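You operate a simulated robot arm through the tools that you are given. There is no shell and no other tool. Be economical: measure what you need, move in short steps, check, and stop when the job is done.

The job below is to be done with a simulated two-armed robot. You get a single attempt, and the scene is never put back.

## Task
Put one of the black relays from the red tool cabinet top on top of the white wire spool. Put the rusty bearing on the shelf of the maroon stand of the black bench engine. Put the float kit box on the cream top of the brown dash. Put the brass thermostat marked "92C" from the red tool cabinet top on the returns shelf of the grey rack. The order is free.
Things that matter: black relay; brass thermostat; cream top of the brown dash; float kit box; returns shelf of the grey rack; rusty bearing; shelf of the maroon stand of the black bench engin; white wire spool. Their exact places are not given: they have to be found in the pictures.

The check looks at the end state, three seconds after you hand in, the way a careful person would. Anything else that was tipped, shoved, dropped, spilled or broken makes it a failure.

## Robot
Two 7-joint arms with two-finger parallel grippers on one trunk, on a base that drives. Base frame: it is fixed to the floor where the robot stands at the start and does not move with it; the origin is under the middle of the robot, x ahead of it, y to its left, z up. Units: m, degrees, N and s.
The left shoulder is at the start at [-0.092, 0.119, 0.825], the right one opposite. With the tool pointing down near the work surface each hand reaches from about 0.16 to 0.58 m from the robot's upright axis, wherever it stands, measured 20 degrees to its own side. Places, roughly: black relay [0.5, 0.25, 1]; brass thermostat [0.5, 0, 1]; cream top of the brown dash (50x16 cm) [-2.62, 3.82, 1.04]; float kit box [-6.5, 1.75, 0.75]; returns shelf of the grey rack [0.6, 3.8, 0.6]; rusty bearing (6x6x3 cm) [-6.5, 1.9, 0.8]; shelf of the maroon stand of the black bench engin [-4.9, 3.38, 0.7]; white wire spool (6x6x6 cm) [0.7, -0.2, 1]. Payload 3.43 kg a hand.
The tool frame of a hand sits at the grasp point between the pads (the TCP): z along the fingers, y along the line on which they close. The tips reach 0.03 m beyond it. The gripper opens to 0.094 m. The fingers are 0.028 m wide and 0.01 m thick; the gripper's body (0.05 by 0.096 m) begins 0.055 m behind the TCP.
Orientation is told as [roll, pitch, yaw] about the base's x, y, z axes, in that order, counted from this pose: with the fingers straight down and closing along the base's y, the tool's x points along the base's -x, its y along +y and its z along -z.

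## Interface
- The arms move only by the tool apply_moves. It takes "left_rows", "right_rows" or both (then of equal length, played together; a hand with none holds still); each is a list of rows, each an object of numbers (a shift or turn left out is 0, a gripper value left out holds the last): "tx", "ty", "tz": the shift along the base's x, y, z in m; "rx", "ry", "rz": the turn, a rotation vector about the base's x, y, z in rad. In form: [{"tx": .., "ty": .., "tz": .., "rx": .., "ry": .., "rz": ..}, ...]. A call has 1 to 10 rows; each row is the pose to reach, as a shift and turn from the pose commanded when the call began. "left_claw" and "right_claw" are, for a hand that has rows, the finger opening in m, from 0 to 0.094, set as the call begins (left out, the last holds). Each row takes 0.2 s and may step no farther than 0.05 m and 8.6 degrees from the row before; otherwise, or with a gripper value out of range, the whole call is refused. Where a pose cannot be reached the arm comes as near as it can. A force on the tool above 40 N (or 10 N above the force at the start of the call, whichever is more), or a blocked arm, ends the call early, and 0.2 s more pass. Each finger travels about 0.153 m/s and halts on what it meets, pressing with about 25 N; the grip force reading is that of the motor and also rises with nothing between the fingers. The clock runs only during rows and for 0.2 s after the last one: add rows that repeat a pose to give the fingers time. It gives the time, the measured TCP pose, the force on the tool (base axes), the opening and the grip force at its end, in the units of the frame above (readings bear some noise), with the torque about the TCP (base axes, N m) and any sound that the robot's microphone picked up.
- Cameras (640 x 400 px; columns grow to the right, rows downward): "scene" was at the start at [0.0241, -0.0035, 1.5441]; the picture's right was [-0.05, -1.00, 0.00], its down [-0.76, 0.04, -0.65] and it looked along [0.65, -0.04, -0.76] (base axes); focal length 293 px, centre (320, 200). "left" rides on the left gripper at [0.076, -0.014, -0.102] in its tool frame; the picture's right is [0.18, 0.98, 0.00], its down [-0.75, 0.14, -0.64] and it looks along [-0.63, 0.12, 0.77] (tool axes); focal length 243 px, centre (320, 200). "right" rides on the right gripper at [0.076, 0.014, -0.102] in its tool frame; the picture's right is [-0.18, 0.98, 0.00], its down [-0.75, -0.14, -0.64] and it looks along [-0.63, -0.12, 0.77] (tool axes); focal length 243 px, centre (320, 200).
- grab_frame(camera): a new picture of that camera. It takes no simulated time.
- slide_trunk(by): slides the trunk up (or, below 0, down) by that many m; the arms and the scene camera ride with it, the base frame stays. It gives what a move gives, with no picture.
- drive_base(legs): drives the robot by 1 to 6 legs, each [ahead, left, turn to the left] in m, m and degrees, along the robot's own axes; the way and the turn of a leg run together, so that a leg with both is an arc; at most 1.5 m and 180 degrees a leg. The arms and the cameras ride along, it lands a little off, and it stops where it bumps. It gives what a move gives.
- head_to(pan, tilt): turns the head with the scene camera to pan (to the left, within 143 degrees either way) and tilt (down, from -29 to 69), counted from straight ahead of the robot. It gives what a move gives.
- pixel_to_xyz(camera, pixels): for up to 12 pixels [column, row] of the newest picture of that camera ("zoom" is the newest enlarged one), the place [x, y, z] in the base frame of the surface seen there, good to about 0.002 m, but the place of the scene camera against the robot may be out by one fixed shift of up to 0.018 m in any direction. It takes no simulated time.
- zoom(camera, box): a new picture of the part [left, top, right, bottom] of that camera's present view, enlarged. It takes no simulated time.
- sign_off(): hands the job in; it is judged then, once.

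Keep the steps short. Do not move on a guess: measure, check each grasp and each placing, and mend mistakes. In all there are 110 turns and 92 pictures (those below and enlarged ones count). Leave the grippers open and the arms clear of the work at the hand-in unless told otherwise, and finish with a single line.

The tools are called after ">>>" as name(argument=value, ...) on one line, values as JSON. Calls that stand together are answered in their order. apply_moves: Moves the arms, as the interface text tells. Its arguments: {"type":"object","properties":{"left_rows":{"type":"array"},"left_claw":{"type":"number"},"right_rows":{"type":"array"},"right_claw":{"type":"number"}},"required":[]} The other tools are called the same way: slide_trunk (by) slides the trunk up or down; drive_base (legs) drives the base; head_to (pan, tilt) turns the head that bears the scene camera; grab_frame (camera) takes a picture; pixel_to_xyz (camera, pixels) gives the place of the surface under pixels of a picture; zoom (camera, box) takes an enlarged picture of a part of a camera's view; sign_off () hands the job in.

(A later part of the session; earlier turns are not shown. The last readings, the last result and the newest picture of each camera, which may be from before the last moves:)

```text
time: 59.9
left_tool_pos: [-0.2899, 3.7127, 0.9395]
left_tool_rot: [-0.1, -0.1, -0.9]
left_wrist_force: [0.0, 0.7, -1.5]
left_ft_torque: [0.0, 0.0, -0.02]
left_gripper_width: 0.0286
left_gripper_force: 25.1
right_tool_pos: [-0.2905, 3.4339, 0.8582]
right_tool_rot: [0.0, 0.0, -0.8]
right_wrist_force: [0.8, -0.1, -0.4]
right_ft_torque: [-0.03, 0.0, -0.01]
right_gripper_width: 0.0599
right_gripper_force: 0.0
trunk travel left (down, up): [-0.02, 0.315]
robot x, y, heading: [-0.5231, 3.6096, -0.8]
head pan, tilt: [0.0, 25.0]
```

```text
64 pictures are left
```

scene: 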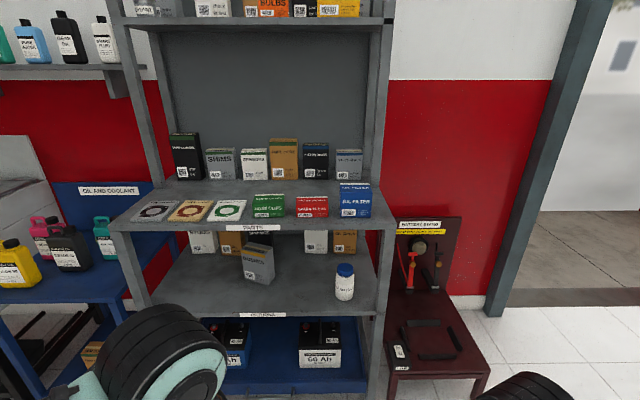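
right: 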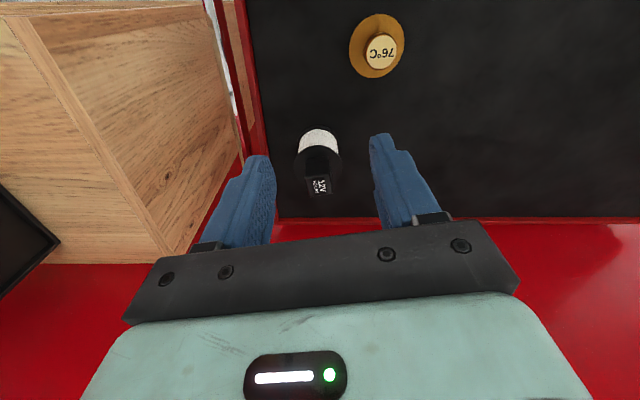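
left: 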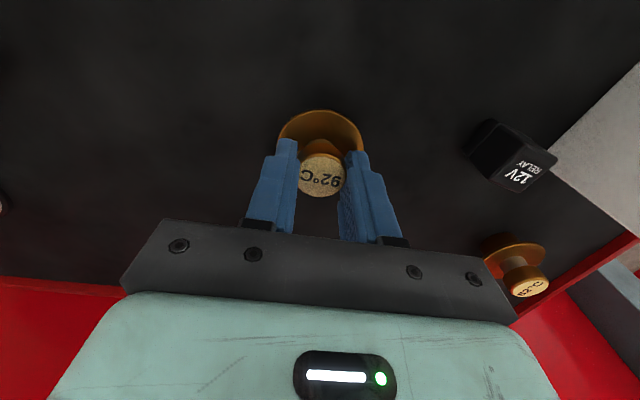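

Now the shelf is clear to see, with its label at (262,316). I'll zoom to confirm "RETURNS" and measure the shelf.

>>> zoom(camera="scene", box=[180, 210, 380, 335])

>>> pixel_to_xyz(camera="scene", pixels=[[220, 300], [220, 290], [220, 311], [220, 318], [310, 300], [310, 290], [310, 220], [310, 227], [310, 232], [310, 238], [258, 283], [190, 290]])

```text
3.20 times, centred on (280, 272) of scene
```

zoom: 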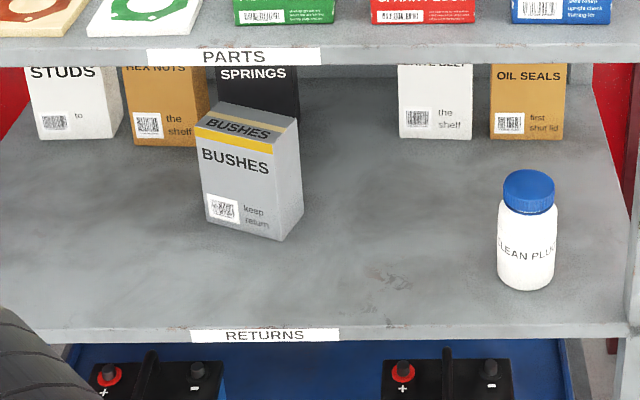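

```text
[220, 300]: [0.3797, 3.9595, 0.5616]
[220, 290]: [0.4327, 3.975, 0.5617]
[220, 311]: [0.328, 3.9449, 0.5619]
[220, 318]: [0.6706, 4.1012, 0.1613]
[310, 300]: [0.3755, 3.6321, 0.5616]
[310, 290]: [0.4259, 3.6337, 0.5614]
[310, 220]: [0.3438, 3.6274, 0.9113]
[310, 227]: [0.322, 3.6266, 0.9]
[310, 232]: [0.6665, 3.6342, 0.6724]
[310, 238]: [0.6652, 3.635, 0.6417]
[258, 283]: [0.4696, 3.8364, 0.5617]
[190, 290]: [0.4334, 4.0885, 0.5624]
```

Confirmed: RETURNS shelf, and it's free around y≈3.70 between the BUSHES box and the bottle. I'll drive 0.42 ahead and check the heights with the left hand camera.

>>> drive_base(legs=[[0.42, 0, 0.8]])

>>> grab_frame(camera="left")

```text
time: 62.5
left_tool_pos: [0.1264, 3.712, 0.9372]
left_tool_rot: [0.0, -0.1, -0.1]
left_wrist_force: [1.5, -0.2, -0.4]
left_ft_torque: [-0.02, -0.02, -0.01]
left_gripper_width: 0.0283
left_gripper_force: 25.1
right_tool_pos: [0.1291, 3.4328, 0.8574]
right_tool_rot: [-0.1, 0.0, -0.2]
right_wrist_force: [0.1, 0.5, -0.9]
right_ft_torque: [-0.03, 0.02, 0.0]
right_gripper_width: 0.0598
right_gripper_force: 0.1
trunk travel left (down, up): [-0.02, 0.315]
robot x, y, heading: [-0.1069, 3.6065, -0.2]
head pan, tilt: [0.0, 25.0]
```

```text
62 pictures are left
```

left: 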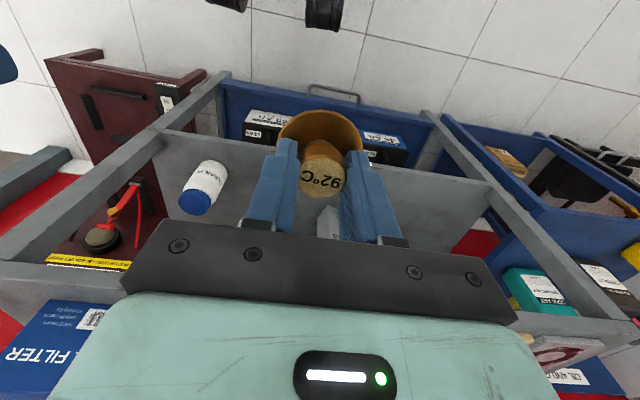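

>>> pixel_to_xyz(camera="left", pixels=[[235, 165], [235, 150], [400, 185], [430, 185], [430, 176], [205, 185], [100, 270], [540, 320], [540, 308], [90, 262], [340, 222]])

```text
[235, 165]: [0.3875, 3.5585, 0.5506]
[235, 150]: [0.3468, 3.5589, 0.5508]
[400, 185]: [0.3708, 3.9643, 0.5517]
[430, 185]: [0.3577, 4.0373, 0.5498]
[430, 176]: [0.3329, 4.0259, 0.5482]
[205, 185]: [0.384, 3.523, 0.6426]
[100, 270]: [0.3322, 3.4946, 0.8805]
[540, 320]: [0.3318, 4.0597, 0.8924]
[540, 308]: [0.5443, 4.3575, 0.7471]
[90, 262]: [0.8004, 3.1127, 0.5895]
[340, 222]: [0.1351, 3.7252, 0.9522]
```

The hand camera says the shelf is at z=0.550 with its front edge at x=0.332, and the upper lip is at 0.878. I'll lower the left hand in front of the rack, tilting it 20° (fingers forward), so the wrist stays outside the upper shelf.

>>> apply_moves(left_rows=[{"tz": -0.045}, {"tz": -0.09, "ry": -0.05}, {"tz": -0.135, "ry": -0.15}, {"tz": -0.18, "ry": -0.25}, {"tz": -0.225, "ry": -0.349}, {"tx": 0.02, "tz": -0.265, "ry": -0.349}, {"tx": 0.06, "ty": -0.005, "tz": -0.295, "ry": -0.349}, {"tx": 0.1, "ty": -0.01, "tz": -0.31, "ry": -0.349}, {"tx": 0.1, "ty": -0.01, "tz": -0.31, "ry": -0.349}])

>>> grab_frame(camera="left")

>>> grab_frame(camera="scene")

```text
refused: row 7 steps farther than a row can; nothing moved
```

```text
61 pictures are left
```

left: 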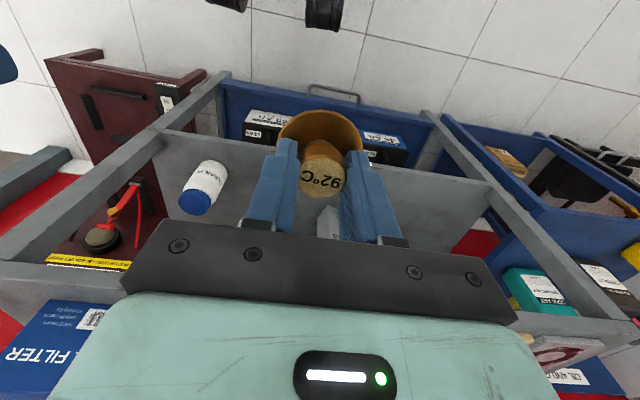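

```text
60 pictures are left
```

scene: 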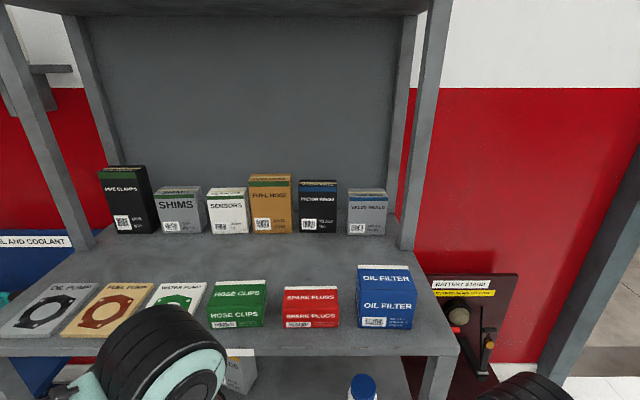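

One step was too long. I'll send the same path in smaller steps.

>>> apply_moves(left_rows=[{"tz": -0.045}, {"tz": -0.09, "ry": -0.05}, {"tz": -0.135, "ry": -0.15}, {"tz": -0.18, "ry": -0.25}, {"tz": -0.22, "ry": -0.349}, {"tx": 0.02, "tz": -0.255, "ry": -0.349}, {"tx": 0.05, "ty": -0.005, "tz": -0.285, "ry": -0.349}, {"tx": 0.08, "ty": -0.01, "tz": -0.305, "ry": -0.349}, {"tx": 0.1, "ty": -0.01, "tz": -0.31, "ry": -0.349}, {"tx": 0.1, "ty": -0.01, "tz": -0.31, "ry": -0.349}])

>>> head_to(pan=10, tilt=50)

>>> grab_frame(camera="left")

>>> grab_frame(camera="scene")

```text
time: 64.7
left_tool_pos: [0.2255, 3.7012, 0.6275]
left_tool_rot: [-0.1, -20.1, -0.2]
left_wrist_force: [-1.0, 0.4, -1.1]
left_ft_torque: [0.01, 0.01, -0.02]
left_gripper_width: 0.0286
left_gripper_force: 24.6
right_tool_pos: [0.1279, 3.4333, 0.8586]
right_tool_rot: [0.0, 0.0, -0.2]
right_wrist_force: [0.3, -0.5, -0.2]
right_ft_torque: [-0.03, -0.01, 0.01]
right_gripper_width: 0.0598
right_gripper_force: 0.0
trunk travel left (down, up): [-0.02, 0.315]
robot x, y, heading: [-0.105, 3.6068, 0.1]
head pan, tilt: [0.0, 25.0]
```

```text
time: 65.6
left_tool_pos: [0.2257, 3.7022, 0.6281]
left_tool_rot: [0.0, -20.1, -0.2]
left_wrist_force: [0.1, 0.4, 0.0]
left_ft_torque: [-0.04, 0.03, 0.0]
left_gripper_width: 0.0285
left_gripper_force: 25.2
right_tool_pos: [0.1278, 3.4323, 0.8589]
right_tool_rot: [0.0, 0.0, -0.2]
right_wrist_force: [0.3, 0.1, -0.4]
right_ft_torque: [0.01, 0.01, 0.0]
right_gripper_width: 0.0598
right_gripper_force: 0.0
trunk travel left (down, up): [-0.02, 0.315]
robot x, y, heading: [-0.1034, 3.6062, -0.2]
head pan, tilt: [10.0, 50.0]
```

```text
59 pictures are left
```

left: 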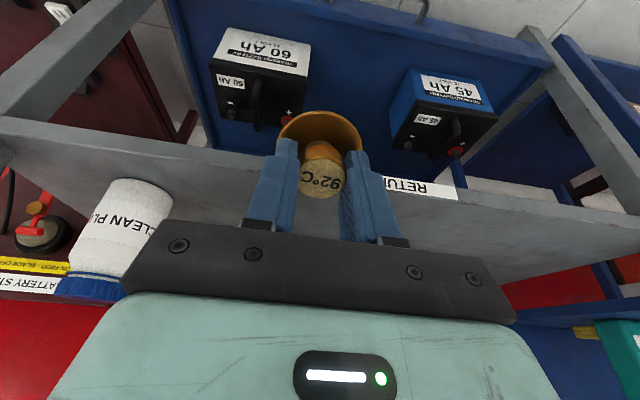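

```text
58 pictures are left
```

scene: 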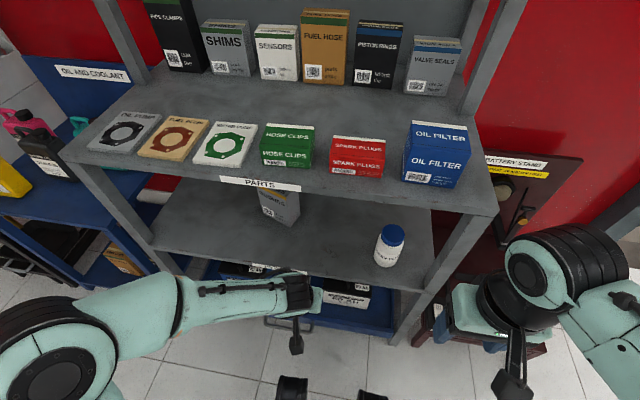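

The left arm is in a low, elbow-out pose. I'll check how high its wrist stands.

>>> pixel_to_xyz(camera="scene", pixels=[[300, 282], [290, 275], [250, 280], [312, 298], [180, 290], [215, 275]])

```text
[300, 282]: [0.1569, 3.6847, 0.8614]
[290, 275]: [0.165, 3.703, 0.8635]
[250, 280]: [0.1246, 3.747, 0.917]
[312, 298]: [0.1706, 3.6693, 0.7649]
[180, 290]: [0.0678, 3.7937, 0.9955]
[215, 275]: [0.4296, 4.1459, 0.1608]
```

The forearm stays outside the shelf edge when I go 0.15 m in, and the wrist top is at about 0.85, below the lip. I'll move in.

>>> apply_moves(left_rows=[{"tx": 0.04}, {"tx": 0.08}, {"tx": 0.115}, {"tx": 0.15}, {"tx": 0.15}])

>>> grab_frame(camera="left")

>>> grab_frame(camera="scene")

```text
time: 66.8
left_tool_pos: [0.3752, 3.701, 0.6284]
left_tool_rot: [0.0, -20.2, -0.1]
left_wrist_force: [-0.7, -0.1, -0.8]
left_ft_torque: [0.02, -0.01, -0.02]
left_gripper_width: 0.0286
left_gripper_force: 25.8
right_tool_pos: [0.1275, 3.4333, 0.858]
right_tool_rot: [0.0, 0.0, -0.1]
right_wrist_force: [0.3, 0.3, 0.5]
right_ft_torque: [0.02, 0.0, -0.01]
right_gripper_width: 0.0601
right_gripper_force: 0.0
trunk travel left (down, up): [-0.02, 0.315]
robot x, y, heading: [-0.1043, 3.6074, -0.2]
head pan, tilt: [10.0, 50.0]
```

```text
57 pictures are left
```

left: 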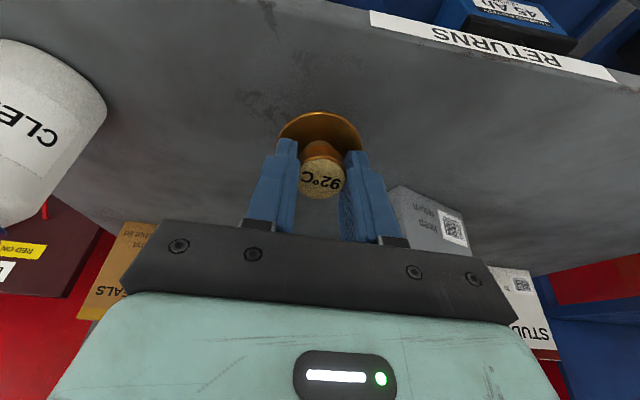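

```text
56 pictures are left
```

scene: 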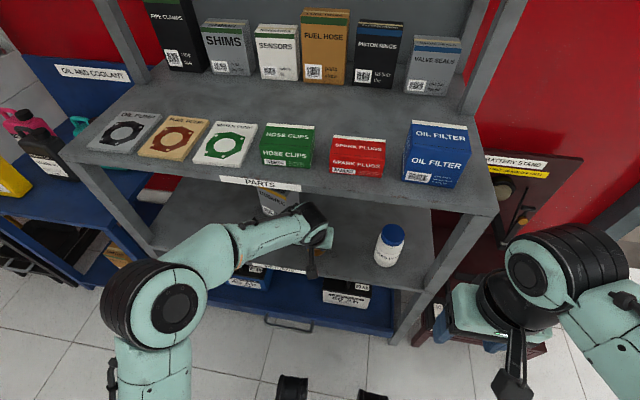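

It's inside with room to spare. I'll straighten the tilt to 4° in place, then lower.

>>> apply_moves(left_rows=[{"tx": 0.005, "ry": 0.07, "tz": -0.003}, {"tx": 0.01, "ry": 0.14, "tz": -0.006}, {"tx": 0.015, "ry": 0.21, "tz": -0.009}, {"tx": 0.015, "ry": 0.28, "tz": -0.012}, {"tx": 0.015, "ry": 0.28, "tz": -0.014}, {"tx": 0.015, "ry": 0.28, "tz": -0.015}])

>>> grab_frame(camera="left")

```text
time: 68.2
left_tool_pos: [0.3908, 3.7022, 0.6132]
left_tool_rot: [0.0, -4.1, -0.2]
left_wrist_force: [-0.3, 0.2, -1.8]
left_ft_torque: [0.02, 0.0, 0.0]
left_gripper_width: 0.0285
left_gripper_force: 24.8
right_tool_pos: [0.1288, 3.4334, 0.8576]
right_tool_rot: [0.0, 0.0, -0.2]
right_wrist_force: [-0.7, -0.4, -0.2]
right_ft_torque: [0.0, 0.0, 0.05]
right_gripper_width: 0.0602
right_gripper_force: 0.2
trunk travel left (down, up): [-0.02, 0.315]
robot x, y, heading: [-0.1069, 3.6056, -0.3]
head pan, tilt: [10.0, 50.0]
```

```text
55 pictures are left
```

left: 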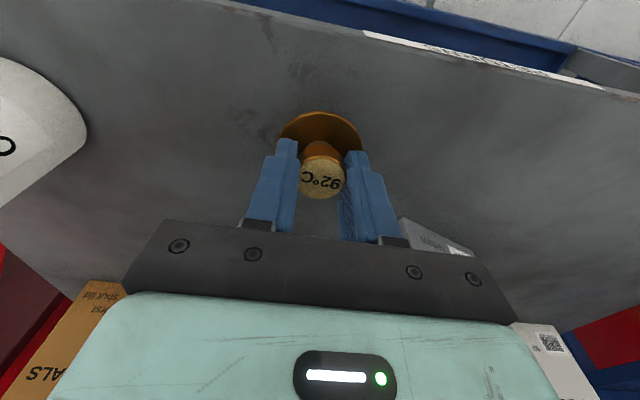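

It's almost down. I'll lower in 1 mm steps and watch the force.

>>> apply_moves(left_rows=[{"tz": -0.001}, {"tz": -0.002}, {"tz": -0.003}, {"tz": -0.004}, {"tz": -0.004}])

```text
time: 69.4
left_tool_pos: [0.3901, 3.7023, 0.6093]
left_tool_rot: [0.1, -4.1, -0.2]
left_wrist_force: [-1.1, 0.7, 0.4]
left_ft_torque: [0.06, 0.01, 0.0]
left_gripper_width: 0.0286
left_gripper_force: 25.2
right_tool_pos: [0.1277, 3.4329, 0.8577]
right_tool_rot: [0.0, 0.0, -0.3]
right_wrist_force: [0.4, 0.3, 0.2]
right_ft_torque: [-0.01, -0.01, -0.01]
right_gripper_width: 0.0597
right_gripper_force: 0.1
trunk travel left (down, up): [-0.02, 0.315]
robot x, y, heading: [-0.1049, 3.6044, -0.3]
head pan, tilt: [10.0, 50.0]
```

>>> apply_moves(left_rows=[{"tz": -0.001}, {"tz": -0.002}, {"tz": -0.002}])

```text
time: 70.2
left_tool_pos: [0.3912, 3.7014, 0.6098]
left_tool_rot: [-0.1, -4.1, -0.3]
left_wrist_force: [-3.5, 0.0, 15.9]
left_ft_torque: [0.14, 0.32, -0.01]
left_gripper_width: 0.0282
left_gripper_force: 24.8
right_tool_pos: [0.1279, 3.4318, 0.8581]
right_tool_rot: [0.0, -0.1, -0.2]
right_wrist_force: [0.1, 0.2, -0.9]
right_ft_torque: [0.0, 0.01, -0.02]
right_gripper_width: 0.0599
right_gripper_force: 0.1
trunk travel left (down, up): [-0.02, 0.315]
robot x, y, heading: [-0.1035, 3.6061, -0.3]
head pan, tilt: [10.0, 50.0]
```

Contact at 16 N. I'll ease up 1 mm, open, and check.

>>> apply_moves(left_rows=[{"tz": 0.0015}, {"tz": 0.0015}])

>>> apply_moves(left_rows=[{}, {}, {}], left_claw=0.055)

>>> grab_frame(camera="left")

```text
time: 70.8
left_tool_pos: [0.3907, 3.7034, 0.609]
left_tool_rot: [0.1, -4.0, -0.2]
left_wrist_force: [1.5, -0.8, 9.8]
left_ft_torque: [-0.03, 0.11, 0.02]
left_gripper_width: 0.0286
left_gripper_force: 25.0
right_tool_pos: [0.1283, 3.433, 0.8578]
right_tool_rot: [0.0, -0.2, -0.2]
right_wrist_force: [0.3, -0.2, -0.5]
right_ft_torque: [0.0, -0.01, 0.0]
right_gripper_width: 0.06
right_gripper_force: 0.0
trunk travel left (down, up): [-0.02, 0.315]
robot x, y, heading: [-0.1082, 3.6047, -0.3]
head pan, tilt: [10.0, 50.0]
```

```text
time: 71.6
left_tool_pos: [0.3906, 3.7032, 0.6088]
left_tool_rot: [-0.1, -4.0, -0.3]
left_wrist_force: [-0.2, 0.2, -0.5]
left_ft_torque: [0.0, -0.04, -0.02]
left_gripper_width: 0.0549
left_gripper_force: 0.0
right_tool_pos: [0.129, 3.4335, 0.8587]
right_tool_rot: [0.0, 0.0, -0.2]
right_wrist_force: [-0.7, 0.3, -0.1]
right_ft_torque: [0.02, -0.01, 0.0]
right_gripper_width: 0.0598
right_gripper_force: 0.0
trunk travel left (down, up): [-0.02, 0.315]
robot x, y, heading: [-0.107, 3.6071, -0.0]
head pan, tilt: [10.0, 50.0]
```

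```text
54 pictures are left
```

left: 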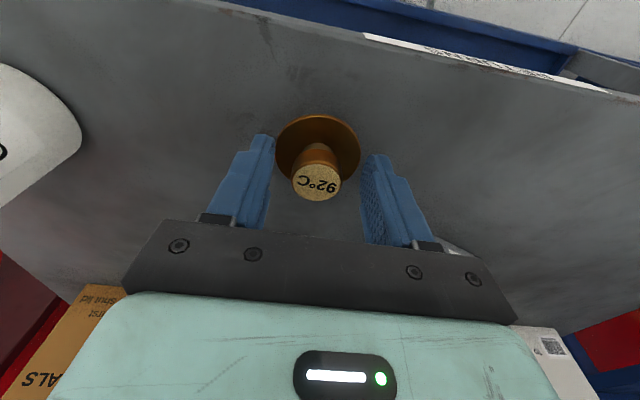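

The thermostat stands upright on the RETURNS shelf. I'll back the hand straight out, then lift it in front of the rack.

>>> apply_moves(left_rows=[{"tx": -0.02, "tz": 0.005}, {"tx": -0.05, "tz": 0.008}, {"tx": -0.09, "tz": 0.01}, {"tx": -0.13, "tz": 0.01}, {"tx": -0.17, "tz": 0.02}, {"tx": -0.21, "tz": 0.04}, {"tx": -0.24, "tz": 0.08, "ry": 0.03}, {"tx": -0.25, "tz": 0.12, "ry": 0.07}])

>>> grab_frame(camera="scene")

```text
time: 73.4
left_tool_pos: [0.1399, 3.7038, 0.7288]
left_tool_rot: [0.0, 0.1, -0.2]
left_wrist_force: [1.4, -0.2, 0.4]
left_ft_torque: [-0.01, 0.02, 0.0]
left_gripper_width: 0.0549
left_gripper_force: 0.1
right_tool_pos: [0.1288, 3.4325, 0.8587]
right_tool_rot: [0.0, 0.0, -0.2]
right_wrist_force: [0.3, -0.3, 0.3]
right_ft_torque: [0.01, 0.0, 0.02]
right_gripper_width: 0.0601
right_gripper_force: 0.1
trunk travel left (down, up): [-0.02, 0.315]
robot x, y, heading: [-0.1061, 3.6026, -0.2]
head pan, tilt: [10.0, 50.0]
```

```text
53 pictures are left
```

scene: 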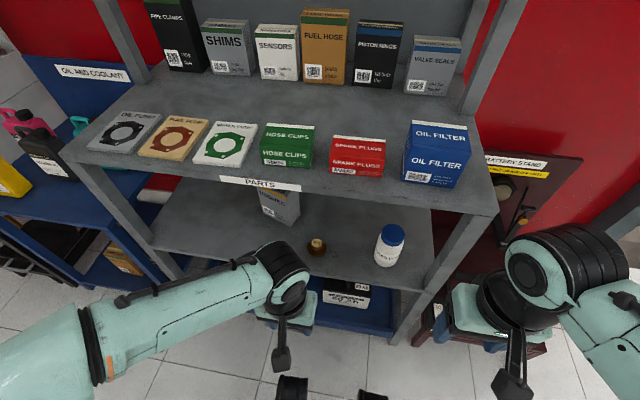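

The thermostat stands alone on the shelf at (316,245). I'll raise the left hand to the travel pose, back away, turn around and look at the room.

>>> apply_moves(left_rows=[{"tz": 0.045}, {"tz": 0.09}, {"tz": 0.135}, {"tz": 0.18}])

>>> drive_base(legs=[[-0.6, -0.3, 0], [0, 0, 170]])

>>> slide_trunk(by=0.2)

>>> head_to(pan=0, tilt=18)

>>> grab_frame(camera="scene")

```text
time: 74.4
left_tool_pos: [0.1396, 3.7036, 0.9088]
left_tool_rot: [0.1, 0.0, -0.2]
left_wrist_force: [0.7, -0.8, -0.3]
left_ft_torque: [0.01, 0.02, -0.01]
left_gripper_width: 0.0549
left_gripper_force: 0.1
right_tool_pos: [0.1269, 3.433, 0.8585]
right_tool_rot: [0.0, 0.0, -0.3]
right_wrist_force: [-0.6, 0.2, -1.4]
right_ft_torque: [0.0, -0.01, 0.01]
right_gripper_width: 0.06
right_gripper_force: 0.0
trunk travel left (down, up): [-0.02, 0.315]
robot x, y, heading: [-0.1029, 3.6079, -0.1]
head pan, tilt: [10.0, 50.0]
```

```text
time: 85.1
left_tool_pos: [-0.9658, 3.2468, 0.9094]
left_tool_rot: [0.0, -0.1, 171.8]
left_wrist_force: [0.2, 0.6, -0.4]
left_ft_torque: [-0.02, 0.01, -0.03]
left_gripper_width: 0.0551
left_gripper_force: 0.0
right_tool_pos: [-0.9165, 3.5131, 0.8569]
right_tool_rot: [0.0, 0.0, 171.7]
right_wrist_force: [-0.6, -0.2, 0.3]
right_ft_torque: [-0.02, 0.02, 0.02]
right_gripper_width: 0.0602
right_gripper_force: 0.1
trunk travel left (down, up): [-0.02, 0.315]
robot x, y, heading: [-0.713, 3.3107, 171.6]
head pan, tilt: [10.0, 50.0]
```

```text
time: 87.3
left_tool_pos: [-0.9659, 3.2458, 1.1093]
left_tool_rot: [0.0, 0.0, 171.8]
left_wrist_force: [-0.8, -0.2, 0.2]
left_ft_torque: [-0.03, 0.0, 0.03]
left_gripper_width: 0.0548
left_gripper_force: 0.1
right_tool_pos: [-0.916, 3.512, 1.0583]
right_tool_rot: [0.0, 0.0, 171.7]
right_wrist_force: [-0.5, 0.5, 0.1]
right_ft_torque: [0.03, -0.04, -0.01]
right_gripper_width: 0.06
right_gripper_force: 0.0
trunk travel left (down, up): [-0.22, 0.115]
robot x, y, heading: [-0.7081, 3.3058, 171.7]
head pan, tilt: [10.0, 50.0]
```

```text
time: 88.3
left_tool_pos: [-0.9669, 3.2466, 1.1094]
left_tool_rot: [0.0, -0.1, 171.7]
left_wrist_force: [-0.5, -0.8, -0.4]
left_ft_torque: [0.0, -0.02, 0.01]
left_gripper_width: 0.055
left_gripper_force: 0.1
right_tool_pos: [-0.9156, 3.5129, 1.0579]
right_tool_rot: [0.0, 0.0, 171.8]
right_wrist_force: [0.3, 1.1, -0.1]
right_ft_torque: [-0.01, -0.01, 0.0]
right_gripper_width: 0.0599
right_gripper_force: 0.0
trunk travel left (down, up): [-0.22, 0.115]
robot x, y, heading: [-0.7087, 3.3107, 171.6]
head pan, tilt: [0.0, 18.0]
```

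```text
52 pictures are left
```

scene: 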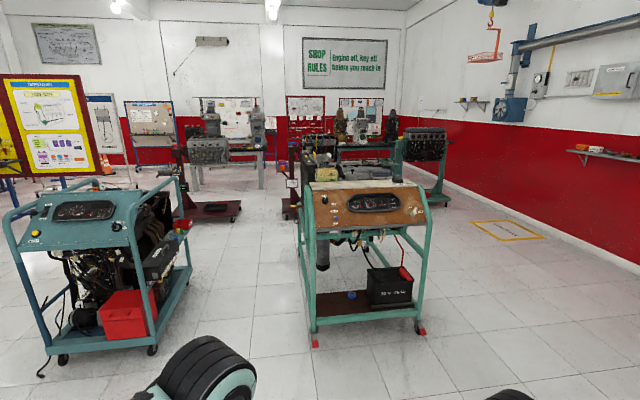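

The brown dash with its cream top is at (365,184), and engines and benches stand behind. I'll measure positions for route planning and zoom on the far part.

>>> pixel_to_xyz(camera="scene", pixels=[[313, 345], [425, 335], [152, 350], [62, 358], [185, 293], [365, 183], [320, 185], [425, 183], [210, 217], [215, 150], [430, 200], [200, 190]])

>>> zoom(camera="scene", box=[160, 90, 460, 250])

```text
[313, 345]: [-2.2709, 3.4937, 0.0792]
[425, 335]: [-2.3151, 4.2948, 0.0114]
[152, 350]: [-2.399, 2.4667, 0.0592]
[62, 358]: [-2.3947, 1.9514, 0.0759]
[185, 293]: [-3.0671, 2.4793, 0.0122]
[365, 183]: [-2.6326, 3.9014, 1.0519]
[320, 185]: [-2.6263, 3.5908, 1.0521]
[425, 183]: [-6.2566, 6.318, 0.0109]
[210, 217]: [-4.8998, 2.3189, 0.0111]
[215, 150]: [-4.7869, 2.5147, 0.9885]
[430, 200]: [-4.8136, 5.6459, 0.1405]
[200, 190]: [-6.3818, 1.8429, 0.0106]
```

```text
2.13 times, centred on (310, 170) of scene
```

zoom: 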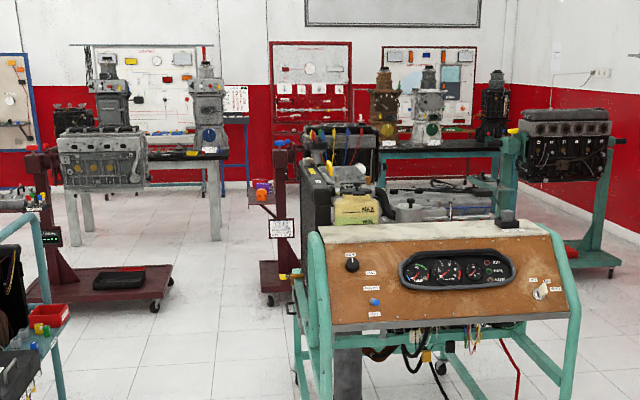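

The straight route passes a 1 m gap between the teal cart (y≤2.5) and the dash cart (y≥3.49). I'll check how wide my arms stick out before choosing it.

>>> head_to(pan=0, tilt=69)

>>> grab_frame(camera="scene")

```text
time: 89.5
left_tool_pos: [-0.9663, 3.2463, 1.1089]
left_tool_rot: [0.0, -0.1, 171.6]
left_wrist_force: [-0.3, 0.1, 0.0]
left_ft_torque: [0.03, 0.03, 0.0]
left_gripper_width: 0.0552
left_gripper_force: 0.1
right_tool_pos: [-0.9163, 3.514, 1.0576]
right_tool_rot: [0.0, 0.0, 171.7]
right_wrist_force: [-1.0, -0.3, 0.6]
right_ft_torque: [-0.01, 0.01, 0.02]
right_gripper_width: 0.06
right_gripper_force: 0.0
trunk travel left (down, up): [-0.22, 0.115]
robot x, y, heading: [-0.7132, 3.3079, 171.9]
head pan, tilt: [0.0, 68.8]
```

```text
50 pictures are left
```

scene: 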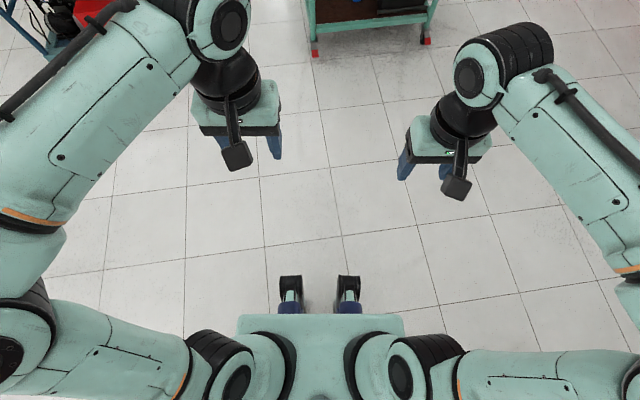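

>>> pixel_to_xyz(camera="scene", pixels=[[5, 345], [30, 310], [15, 230], [636, 300], [636, 370], [90, 350], [600, 200]])

```text
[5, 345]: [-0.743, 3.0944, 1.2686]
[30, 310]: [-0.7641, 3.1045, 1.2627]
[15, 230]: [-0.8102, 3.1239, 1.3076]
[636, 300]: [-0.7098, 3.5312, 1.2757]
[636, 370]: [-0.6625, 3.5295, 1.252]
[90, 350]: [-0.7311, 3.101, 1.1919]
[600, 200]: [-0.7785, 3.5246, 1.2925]
```

The arms ride at z≥1.2 within about 0.35 m of the axis, so the gap is fine. I'll line up on y≈3.0, pass between the carts to x≈-3.5, then look.

>>> drive_base(legs=[[0.2, 0.3, 8.2], [1.4, 0, 0], [1.0, 0, 0]])

>>> head_to(pan=10, tilt=22)

>>> grab_frame(camera="scene")

```text
time: 104.0
left_tool_pos: [-3.5641, 2.9132, 1.1101]
left_tool_rot: [0.0, 0.0, -179.5]
left_wrist_force: [0.1, 0.6, 0.0]
left_ft_torque: [0.0, 0.0, 0.03]
left_gripper_width: 0.0551
left_gripper_force: 0.0
right_tool_pos: [-3.5562, 3.1835, 1.0583]
right_tool_rot: [0.0, 0.0, -179.4]
right_wrist_force: [-0.4, 0.4, 0.0]
right_ft_torque: [-0.02, -0.02, -0.03]
right_gripper_width: 0.06
right_gripper_force: 0.1
trunk travel left (down, up): [-0.22, 0.115]
robot x, y, heading: [-3.3203, 3.0128, -179.1]
head pan, tilt: [0.0, 68.8]
```

```text
time: 105.1
left_tool_pos: [-3.5637, 2.9119, 1.1094]
left_tool_rot: [0.0, -0.1, -179.6]
left_wrist_force: [0.6, 0.8, -0.3]
left_ft_torque: [0.0, 0.02, 0.01]
left_gripper_width: 0.055
left_gripper_force: 0.1
right_tool_pos: [-3.5558, 3.1833, 1.0581]
right_tool_rot: [0.1, -0.1, -179.4]
right_wrist_force: [0.2, 0.3, 0.1]
right_ft_torque: [0.0, -0.01, 0.02]
right_gripper_width: 0.0603
right_gripper_force: 0.0
trunk travel left (down, up): [-0.22, 0.115]
robot x, y, heading: [-3.3187, 3.0141, -179.3]
head pan, tilt: [10.0, 22.0]
```

```text
49 pictures are left
```

scene: 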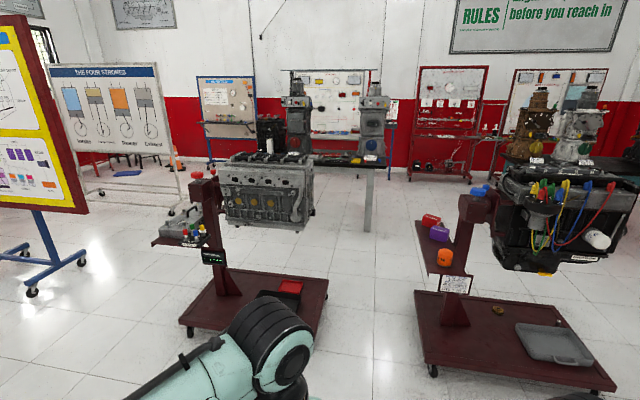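

I see the black bench engine's maroon stand at the right, with a shelf at (440,243) that already holds three items, and the far bench at (345,160). I'll measure both and zoom.

>>> zoom(camera="scene", box=[240, 100, 480, 250])

>>> pixel_to_xyz(camera="scene", pixels=[[425, 255], [450, 270], [420, 230], [432, 370], [415, 295], [611, 385], [325, 285], [187, 330], [185, 240], [367, 228], [365, 162], [345, 157]])

```text
2.67 times, centred on (360, 175) of scene
```

zoom: 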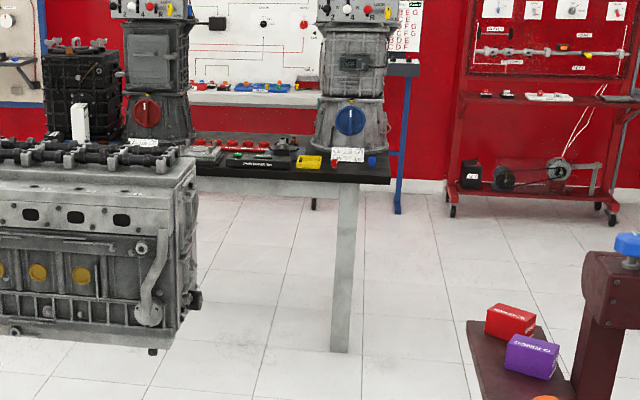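

```text
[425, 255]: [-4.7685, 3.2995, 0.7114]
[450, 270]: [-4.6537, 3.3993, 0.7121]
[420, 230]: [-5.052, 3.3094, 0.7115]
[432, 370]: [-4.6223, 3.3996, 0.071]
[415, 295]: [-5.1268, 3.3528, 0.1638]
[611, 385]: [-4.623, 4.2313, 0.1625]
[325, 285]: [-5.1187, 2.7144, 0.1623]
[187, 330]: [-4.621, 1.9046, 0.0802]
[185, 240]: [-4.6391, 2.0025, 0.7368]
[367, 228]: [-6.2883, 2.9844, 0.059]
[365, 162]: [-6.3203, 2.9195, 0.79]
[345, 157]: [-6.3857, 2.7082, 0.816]
```

The 0.6 m gap between stands is tight, so I'll check the route around the left side past the yellow board.

>>> head_to(pan=40, tilt=28)

>>> grab_frame(camera="scene")

```text
time: 106.1
left_tool_pos: [-3.5639, 2.9135, 1.1092]
left_tool_rot: [0.0, 0.0, -179.6]
left_wrist_force: [-0.2, 0.4, -0.1]
left_ft_torque: [-0.01, -0.02, -0.02]
left_gripper_width: 0.055
left_gripper_force: 0.1
right_tool_pos: [-3.5554, 3.1839, 1.0586]
right_tool_rot: [0.0, -0.1, -179.5]
right_wrist_force: [0.2, 0.9, -0.5]
right_ft_torque: [-0.02, 0.0, 0.01]
right_gripper_width: 0.0599
right_gripper_force: 0.0
trunk travel left (down, up): [-0.22, 0.115]
robot x, y, heading: [-3.3223, 3.0118, -179.5]
head pan, tilt: [40.0, 28.0]
```

```text
47 pictures are left
```

scene: 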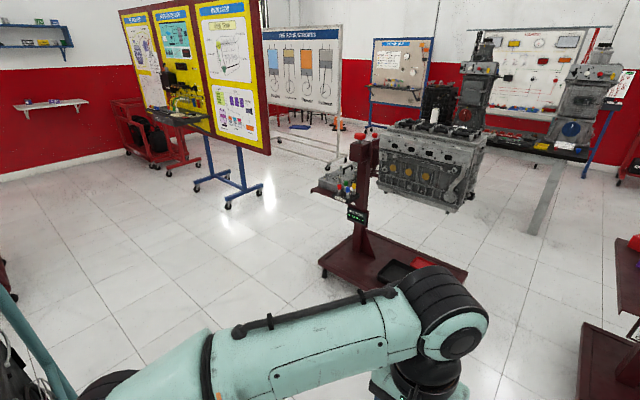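

>>> pixel_to_xyz(camera="scene", pixels=[[258, 195], [228, 207], [197, 190], [270, 150], [332, 178], [322, 278], [363, 180], [315, 195], [460, 280], [375, 120], [585, 340], [400, 200]])

```text
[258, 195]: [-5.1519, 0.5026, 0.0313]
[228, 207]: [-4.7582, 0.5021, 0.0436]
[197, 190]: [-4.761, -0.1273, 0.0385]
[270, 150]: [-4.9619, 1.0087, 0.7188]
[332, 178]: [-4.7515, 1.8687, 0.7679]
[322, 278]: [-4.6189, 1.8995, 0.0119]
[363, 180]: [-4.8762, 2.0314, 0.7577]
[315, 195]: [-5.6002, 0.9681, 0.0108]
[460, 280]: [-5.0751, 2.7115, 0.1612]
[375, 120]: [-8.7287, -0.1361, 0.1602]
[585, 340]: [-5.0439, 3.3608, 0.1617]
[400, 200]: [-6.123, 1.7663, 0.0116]
```

The gap between the yellow board edge (y≈1.01) and the left stand (y≈1.87) is wide enough at y≈1.44. I'll go around that way and check my pose before passing.

>>> drive_base(legs=[[0.35, 0, -0.6], [0, 1.45, 0], [0, 0.12, 0]])

>>> head_to(pan=0, tilt=25)

>>> grab_frame(camera="scene")

```text
time: 122.1
left_tool_pos: [-3.896, 1.3396, 1.1085]
left_tool_rot: [0.1, -0.1, -179.1]
left_wrist_force: [0.1, 0.0, 0.3]
left_ft_torque: [0.04, 0.01, -0.02]
left_gripper_width: 0.055
left_gripper_force: 0.1
right_tool_pos: [-3.8906, 1.6088, 1.0591]
right_tool_rot: [0.1, 0.0, -179.0]
right_wrist_force: [0.4, 0.4, 0.1]
right_ft_torque: [0.04, 0.02, 0.02]
right_gripper_width: 0.06
right_gripper_force: 0.0
trunk travel left (down, up): [-0.22, 0.115]
robot x, y, heading: [-3.6532, 1.4401, -179.2]
head pan, tilt: [40.0, 28.0]
```

```text
time: 123.2
left_tool_pos: [-3.8977, 1.3391, 1.1091]
left_tool_rot: [0.0, 0.0, -179.1]
left_wrist_force: [-0.1, 0.6, 0.9]
left_ft_torque: [0.0, -0.01, -0.02]
left_gripper_width: 0.0549
left_gripper_force: 0.1
right_tool_pos: [-3.8896, 1.6093, 1.0589]
right_tool_rot: [-0.1, 0.0, -179.1]
right_wrist_force: [0.0, -0.6, 0.1]
right_ft_torque: [0.03, 0.02, 0.04]
right_gripper_width: 0.0601
right_gripper_force: 0.0
trunk travel left (down, up): [-0.22, 0.115]
robot x, y, heading: [-3.6525, 1.4415, -178.9]
head pan, tilt: [0.0, 25.0]
```

```text
46 pictures are left
```

scene: 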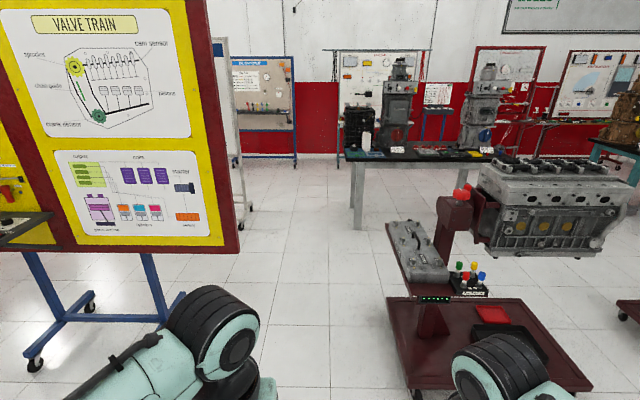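

The way ahead is clear. I'll straighten the heading and drive 1.8 m through, then look at the bench.

>>> drive_base(legs=[[0, 0, -1], [1.4, 0, 0], [0.45, 0, 0]])

>>> head_to(pan=-22, tilt=40)

>>> grab_frame(camera="scene")

```text
time: 132.8
left_tool_pos: [-5.7417, 1.3424, 1.1087]
left_tool_rot: [0.0, 0.0, 180.0]
left_wrist_force: [-0.1, 0.3, -0.1]
left_ft_torque: [0.03, -0.02, -0.01]
left_gripper_width: 0.0551
left_gripper_force: 0.1
right_tool_pos: [-5.7303, 1.6118, 1.0572]
right_tool_rot: [0.0, 0.1, -179.9]
right_wrist_force: [1.2, 0.4, -0.3]
right_ft_torque: [-0.01, -0.03, 0.02]
right_gripper_width: 0.06
right_gripper_force: 0.0
trunk travel left (down, up): [-0.22, 0.115]
robot x, y, heading: [-5.4977, 1.4395, -180.2]
head pan, tilt: [0.0, 25.0]
```

```text
time: 133.7
left_tool_pos: [-5.7413, 1.3419, 1.1103]
left_tool_rot: [0.0, 0.0, 180.0]
left_wrist_force: [-0.1, -0.4, -0.1]
left_ft_torque: [-0.01, 0.03, -0.02]
left_gripper_width: 0.0549
left_gripper_force: 0.1
right_tool_pos: [-5.7305, 1.6129, 1.0579]
right_tool_rot: [0.0, 0.0, -179.9]
right_wrist_force: [0.6, -1.2, -0.2]
right_ft_torque: [0.0, 0.01, -0.02]
right_gripper_width: 0.06
right_gripper_force: 0.0
trunk travel left (down, up): [-0.22, 0.115]
robot x, y, heading: [-5.4949, 1.4406, -180.2]
head pan, tilt: [-22.0, 40.0]
```

```text
45 pictures are left
```

scene: 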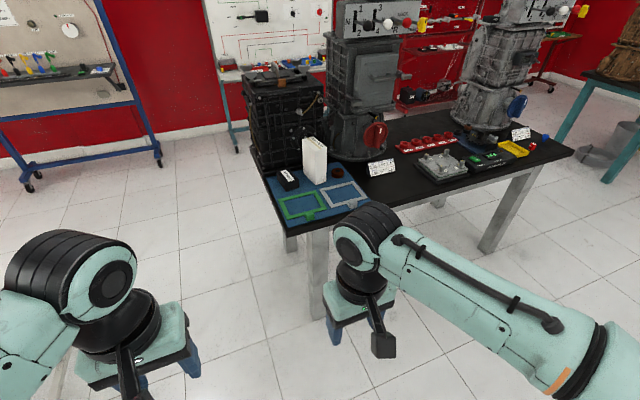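

The bench mat holds a white box at (314,158), a black item, a rusty ring at (338,169) and two gaskets. I'll zoom in and measure.

>>> zoom(camera="scene", box=[260, 130, 400, 230])

>>> pixel_to_xyz(camera="scene", pixels=[[314, 143], [315, 165], [318, 182], [338, 166], [338, 172], [288, 176], [345, 195], [300, 225], [264, 178], [369, 207], [320, 232], [375, 168]])

```text
4.00 times, centred on (330, 180) of scene
```

zoom: 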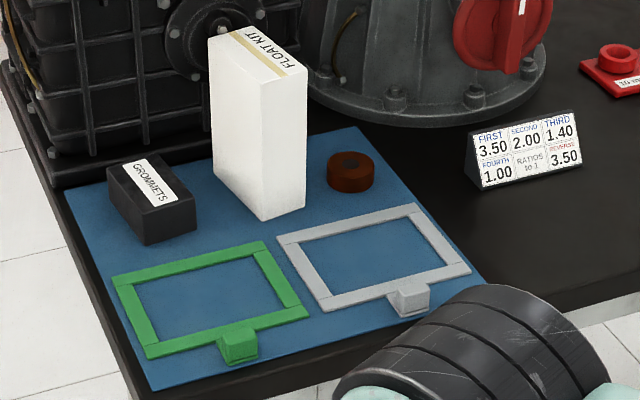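

```text
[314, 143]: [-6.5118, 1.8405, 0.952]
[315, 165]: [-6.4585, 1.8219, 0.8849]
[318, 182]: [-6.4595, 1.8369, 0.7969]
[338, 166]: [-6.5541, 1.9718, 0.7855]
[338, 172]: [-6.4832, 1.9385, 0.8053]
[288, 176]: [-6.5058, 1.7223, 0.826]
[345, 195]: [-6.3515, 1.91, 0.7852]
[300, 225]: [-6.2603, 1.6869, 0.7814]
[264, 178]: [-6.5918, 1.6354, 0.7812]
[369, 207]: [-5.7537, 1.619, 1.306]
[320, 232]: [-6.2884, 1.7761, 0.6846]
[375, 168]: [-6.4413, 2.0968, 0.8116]
```

Now the targets are clear: "FLOAT KIT" (standing, top ≈0.94) and the rusty bearing. I'll drive up so they lie about 0.48 m ahead of me.

>>> drive_base(legs=[[0.3, 0, 0], [0, -0.44, 0], [0.2, 0, 0]])

>>> grab_frame(camera="right")

>>> grab_frame(camera="left")

```text
time: 141.1
left_tool_pos: [-6.24, 1.781, 1.1098]
left_tool_rot: [-0.1, 0.0, -179.6]
left_wrist_force: [0.3, -1.0, 0.4]
left_ft_torque: [-0.02, 0.04, -0.01]
left_gripper_width: 0.0551
left_gripper_force: 0.1
right_tool_pos: [-6.2311, 2.0508, 1.058]
right_tool_rot: [-0.1, 0.1, -179.5]
right_wrist_force: [0.6, 0.1, -0.3]
right_ft_torque: [-0.04, 0.03, 0.03]
right_gripper_width: 0.0602
right_gripper_force: 0.0
trunk travel left (down, up): [-0.22, 0.115]
robot x, y, heading: [-5.9964, 1.8836, -179.4]
head pan, tilt: [-22.0, 40.0]
stopped in leg 3: the robot was blocked; the commanded pose is now the measured one
```

```text
43 pictures are left
```

right: 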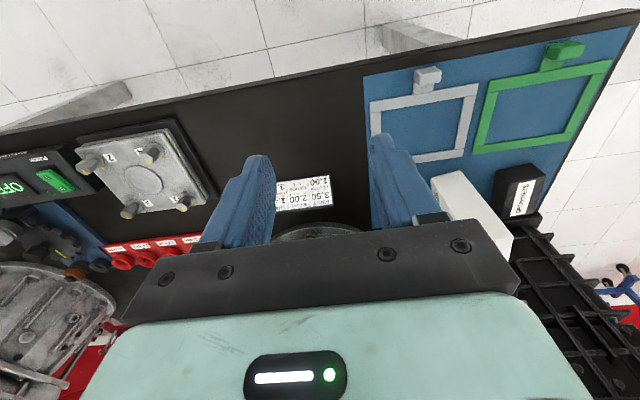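

```text
42 pictures are left
```

left: 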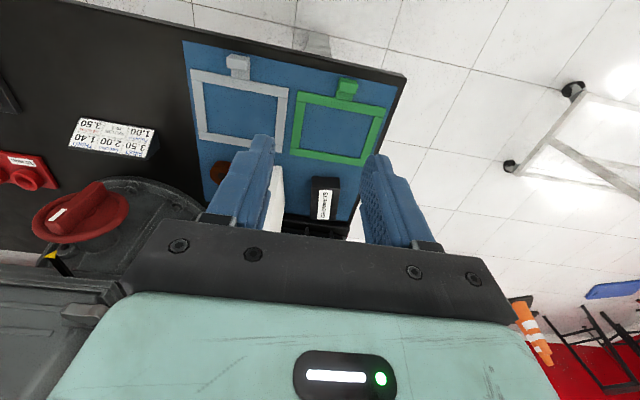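

The base touched something at the end of the leg. Everything on the bench still looks upright. I'll back off 2 cm and measure the bearing and box.

>>> drive_base(legs=[[-0.02, 0, 0]])

>>> head_to(pan=0, tilt=50)

>>> grab_frame(camera="scene")

>>> pixel_to_xyz(camera="left", pixels=[[216, 172], [224, 166], [215, 150], [277, 175], [277, 200], [240, 235], [330, 185]])

```text
time: 141.8
left_tool_pos: [-6.2217, 1.7787, 1.1093]
left_tool_rot: [0.1, 0.0, -179.5]
left_wrist_force: [0.7, 0.5, 0.0]
left_ft_torque: [-0.01, 0.0, -0.02]
left_gripper_width: 0.0551
left_gripper_force: 0.1
right_tool_pos: [-6.2134, 2.0493, 1.0575]
right_tool_rot: [0.0, 0.0, -179.6]
right_wrist_force: [0.6, -0.8, -0.8]
right_ft_torque: [0.04, 0.02, -0.01]
right_gripper_width: 0.06
right_gripper_force: 0.0
trunk travel left (down, up): [-0.22, 0.115]
robot x, y, heading: [-5.9776, 1.8763, -179.3]
head pan, tilt: [-22.0, 40.0]
```

```text
time: 142.7
left_tool_pos: [-6.2214, 1.7801, 1.1076]
left_tool_rot: [0.0, 0.0, -179.5]
left_wrist_force: [0.0, -0.3, 0.4]
left_ft_torque: [0.03, 0.03, 0.01]
left_gripper_width: 0.0551
left_gripper_force: 0.1
right_tool_pos: [-6.2131, 2.0508, 1.0577]
right_tool_rot: [0.0, 0.0, -179.5]
right_wrist_force: [-0.5, -0.2, 0.2]
right_ft_torque: [0.01, -0.03, -0.02]
right_gripper_width: 0.0601
right_gripper_force: 0.1
trunk travel left (down, up): [-0.22, 0.115]
robot x, y, heading: [-5.9796, 1.8827, -179.3]
head pan, tilt: [0.0, 50.0]
```

```text
41 pictures are left
```

scene: 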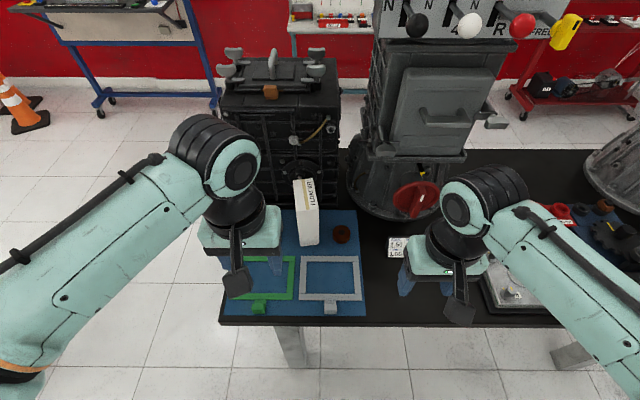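

```text
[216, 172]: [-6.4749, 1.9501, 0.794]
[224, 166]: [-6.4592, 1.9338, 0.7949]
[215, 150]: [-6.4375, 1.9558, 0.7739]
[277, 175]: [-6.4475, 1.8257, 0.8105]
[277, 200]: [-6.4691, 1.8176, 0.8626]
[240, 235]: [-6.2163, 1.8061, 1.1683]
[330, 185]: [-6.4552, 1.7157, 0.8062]
```

>>> pixel_to_xyz(camera="scene", pixels=[[341, 229], [341, 236], [333, 232], [349, 231], [395, 200], [415, 200], [360, 205], [375, 195], [385, 160], [303, 182], [311, 205], [309, 225]])

>>> zoom(camera="scene", box=[260, 160, 420, 260])

```text
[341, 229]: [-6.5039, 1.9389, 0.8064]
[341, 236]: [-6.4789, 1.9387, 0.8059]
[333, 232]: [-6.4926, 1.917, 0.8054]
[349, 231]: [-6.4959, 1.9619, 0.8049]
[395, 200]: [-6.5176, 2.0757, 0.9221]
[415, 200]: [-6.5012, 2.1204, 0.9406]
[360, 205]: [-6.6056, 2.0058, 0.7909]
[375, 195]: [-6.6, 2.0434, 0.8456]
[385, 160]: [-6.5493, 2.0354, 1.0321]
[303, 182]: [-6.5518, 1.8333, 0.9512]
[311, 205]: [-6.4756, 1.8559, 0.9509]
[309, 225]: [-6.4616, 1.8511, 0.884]
```

```text
4.00 times, centred on (340, 210) of scene
```

zoom: 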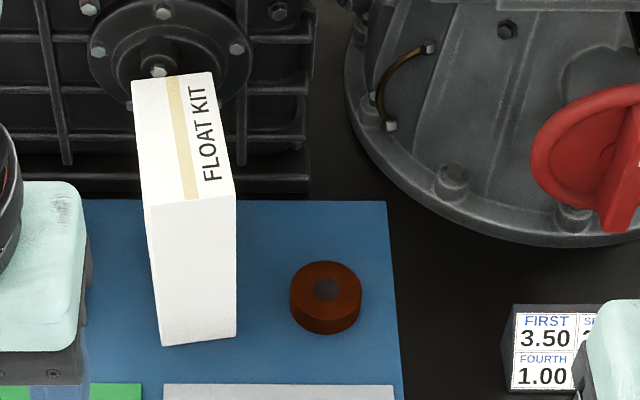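

>>> pixel_to_xyz(camera="zoom", pixels=[[136, 84], [209, 77], [232, 192], [151, 200], [192, 130], [155, 210], [230, 205], [165, 340], [232, 335], [326, 290], [298, 292], [356, 290]])

```text
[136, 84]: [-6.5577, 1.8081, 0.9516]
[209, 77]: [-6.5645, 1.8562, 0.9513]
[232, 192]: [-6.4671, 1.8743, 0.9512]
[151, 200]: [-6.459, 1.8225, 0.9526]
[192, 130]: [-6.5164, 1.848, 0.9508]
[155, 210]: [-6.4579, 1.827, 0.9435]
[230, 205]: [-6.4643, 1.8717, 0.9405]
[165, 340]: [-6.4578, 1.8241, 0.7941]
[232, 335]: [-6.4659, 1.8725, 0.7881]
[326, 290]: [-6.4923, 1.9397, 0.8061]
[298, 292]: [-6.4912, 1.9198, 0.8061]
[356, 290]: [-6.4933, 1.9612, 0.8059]
```

The box top is 5×10 cm with a yaw of about 8°, centred near (-6.524, 1.843) after correction. I'll check how close the black engine behind it comes.

>>> pixel_to_xyz(camera="scene", pixels=[[300, 175], [300, 130], [327, 130], [325, 60], [320, 70], [320, 95], [270, 92], [335, 110], [310, 145], [385, 80], [380, 130]])

```text
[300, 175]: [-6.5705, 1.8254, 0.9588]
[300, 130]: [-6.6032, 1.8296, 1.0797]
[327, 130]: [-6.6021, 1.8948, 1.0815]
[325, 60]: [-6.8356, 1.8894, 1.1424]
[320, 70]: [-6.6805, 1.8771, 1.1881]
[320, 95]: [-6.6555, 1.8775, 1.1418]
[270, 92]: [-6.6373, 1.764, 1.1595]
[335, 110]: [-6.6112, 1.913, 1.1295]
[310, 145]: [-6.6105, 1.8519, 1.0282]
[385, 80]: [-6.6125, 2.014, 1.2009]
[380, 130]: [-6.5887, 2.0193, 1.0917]
```

There's about 4 cm of room in front of the engine face. I'll move the open left hand above the box at its present height, with the yaw matched, then look.

>>> apply_moves(left_rows=[{"tx": -0.04, "ty": 0.01, "rz": 0.03}, {"tx": -0.08, "ty": 0.02, "rz": 0.06}, {"tx": -0.12, "ty": 0.03, "rz": 0.1}, {"tx": -0.16, "ty": 0.04, "rz": 0.136}, {"tx": -0.2, "ty": 0.05, "rz": 0.136}, {"tx": -0.24, "ty": 0.06, "rz": 0.136}, {"tx": -0.265, "ty": 0.063, "rz": 0.136}, {"tx": -0.265, "ty": 0.063, "tz": -0.03, "rz": 0.136}, {"tx": -0.265, "ty": 0.063, "tz": -0.05, "rz": 0.136}, {"tx": -0.265, "ty": 0.063, "tz": -0.05, "rz": 0.136}], left_claw=0.09)

>>> grab_frame(camera="left")

```text
time: 144.9
left_tool_pos: [-6.4325, 1.8391, 1.0377]
left_tool_rot: [0.0, 0.0, -171.8]
left_wrist_force: [-0.2, 0.4, 0.2]
left_ft_torque: [0.0, 0.0, -0.01]
left_gripper_width: 0.0901
left_gripper_force: 0.1
left hand out of reach, approached as far as the arm can: row 5, 6, 7, 8, 9, 10
right_tool_pos: [-6.213, 2.0501, 1.0567]
right_tool_rot: [0.0, 0.1, -179.5]
right_wrist_force: [0.4, 0.2, 0.1]
right_ft_torque: [-0.02, 0.01, -0.01]
right_gripper_width: 0.0602
right_gripper_force: 0.0
trunk travel left (down, up): [-0.22, 0.115]
robot x, y, heading: [-5.9754, 1.8798, -179.5]
head pan, tilt: [0.0, 50.0]
```

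```text
39 pictures are left
```

left: 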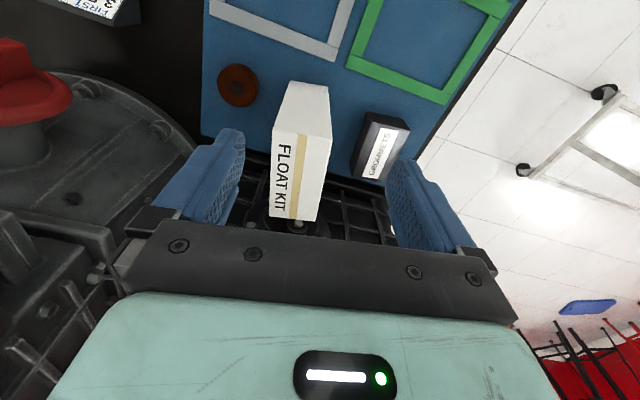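

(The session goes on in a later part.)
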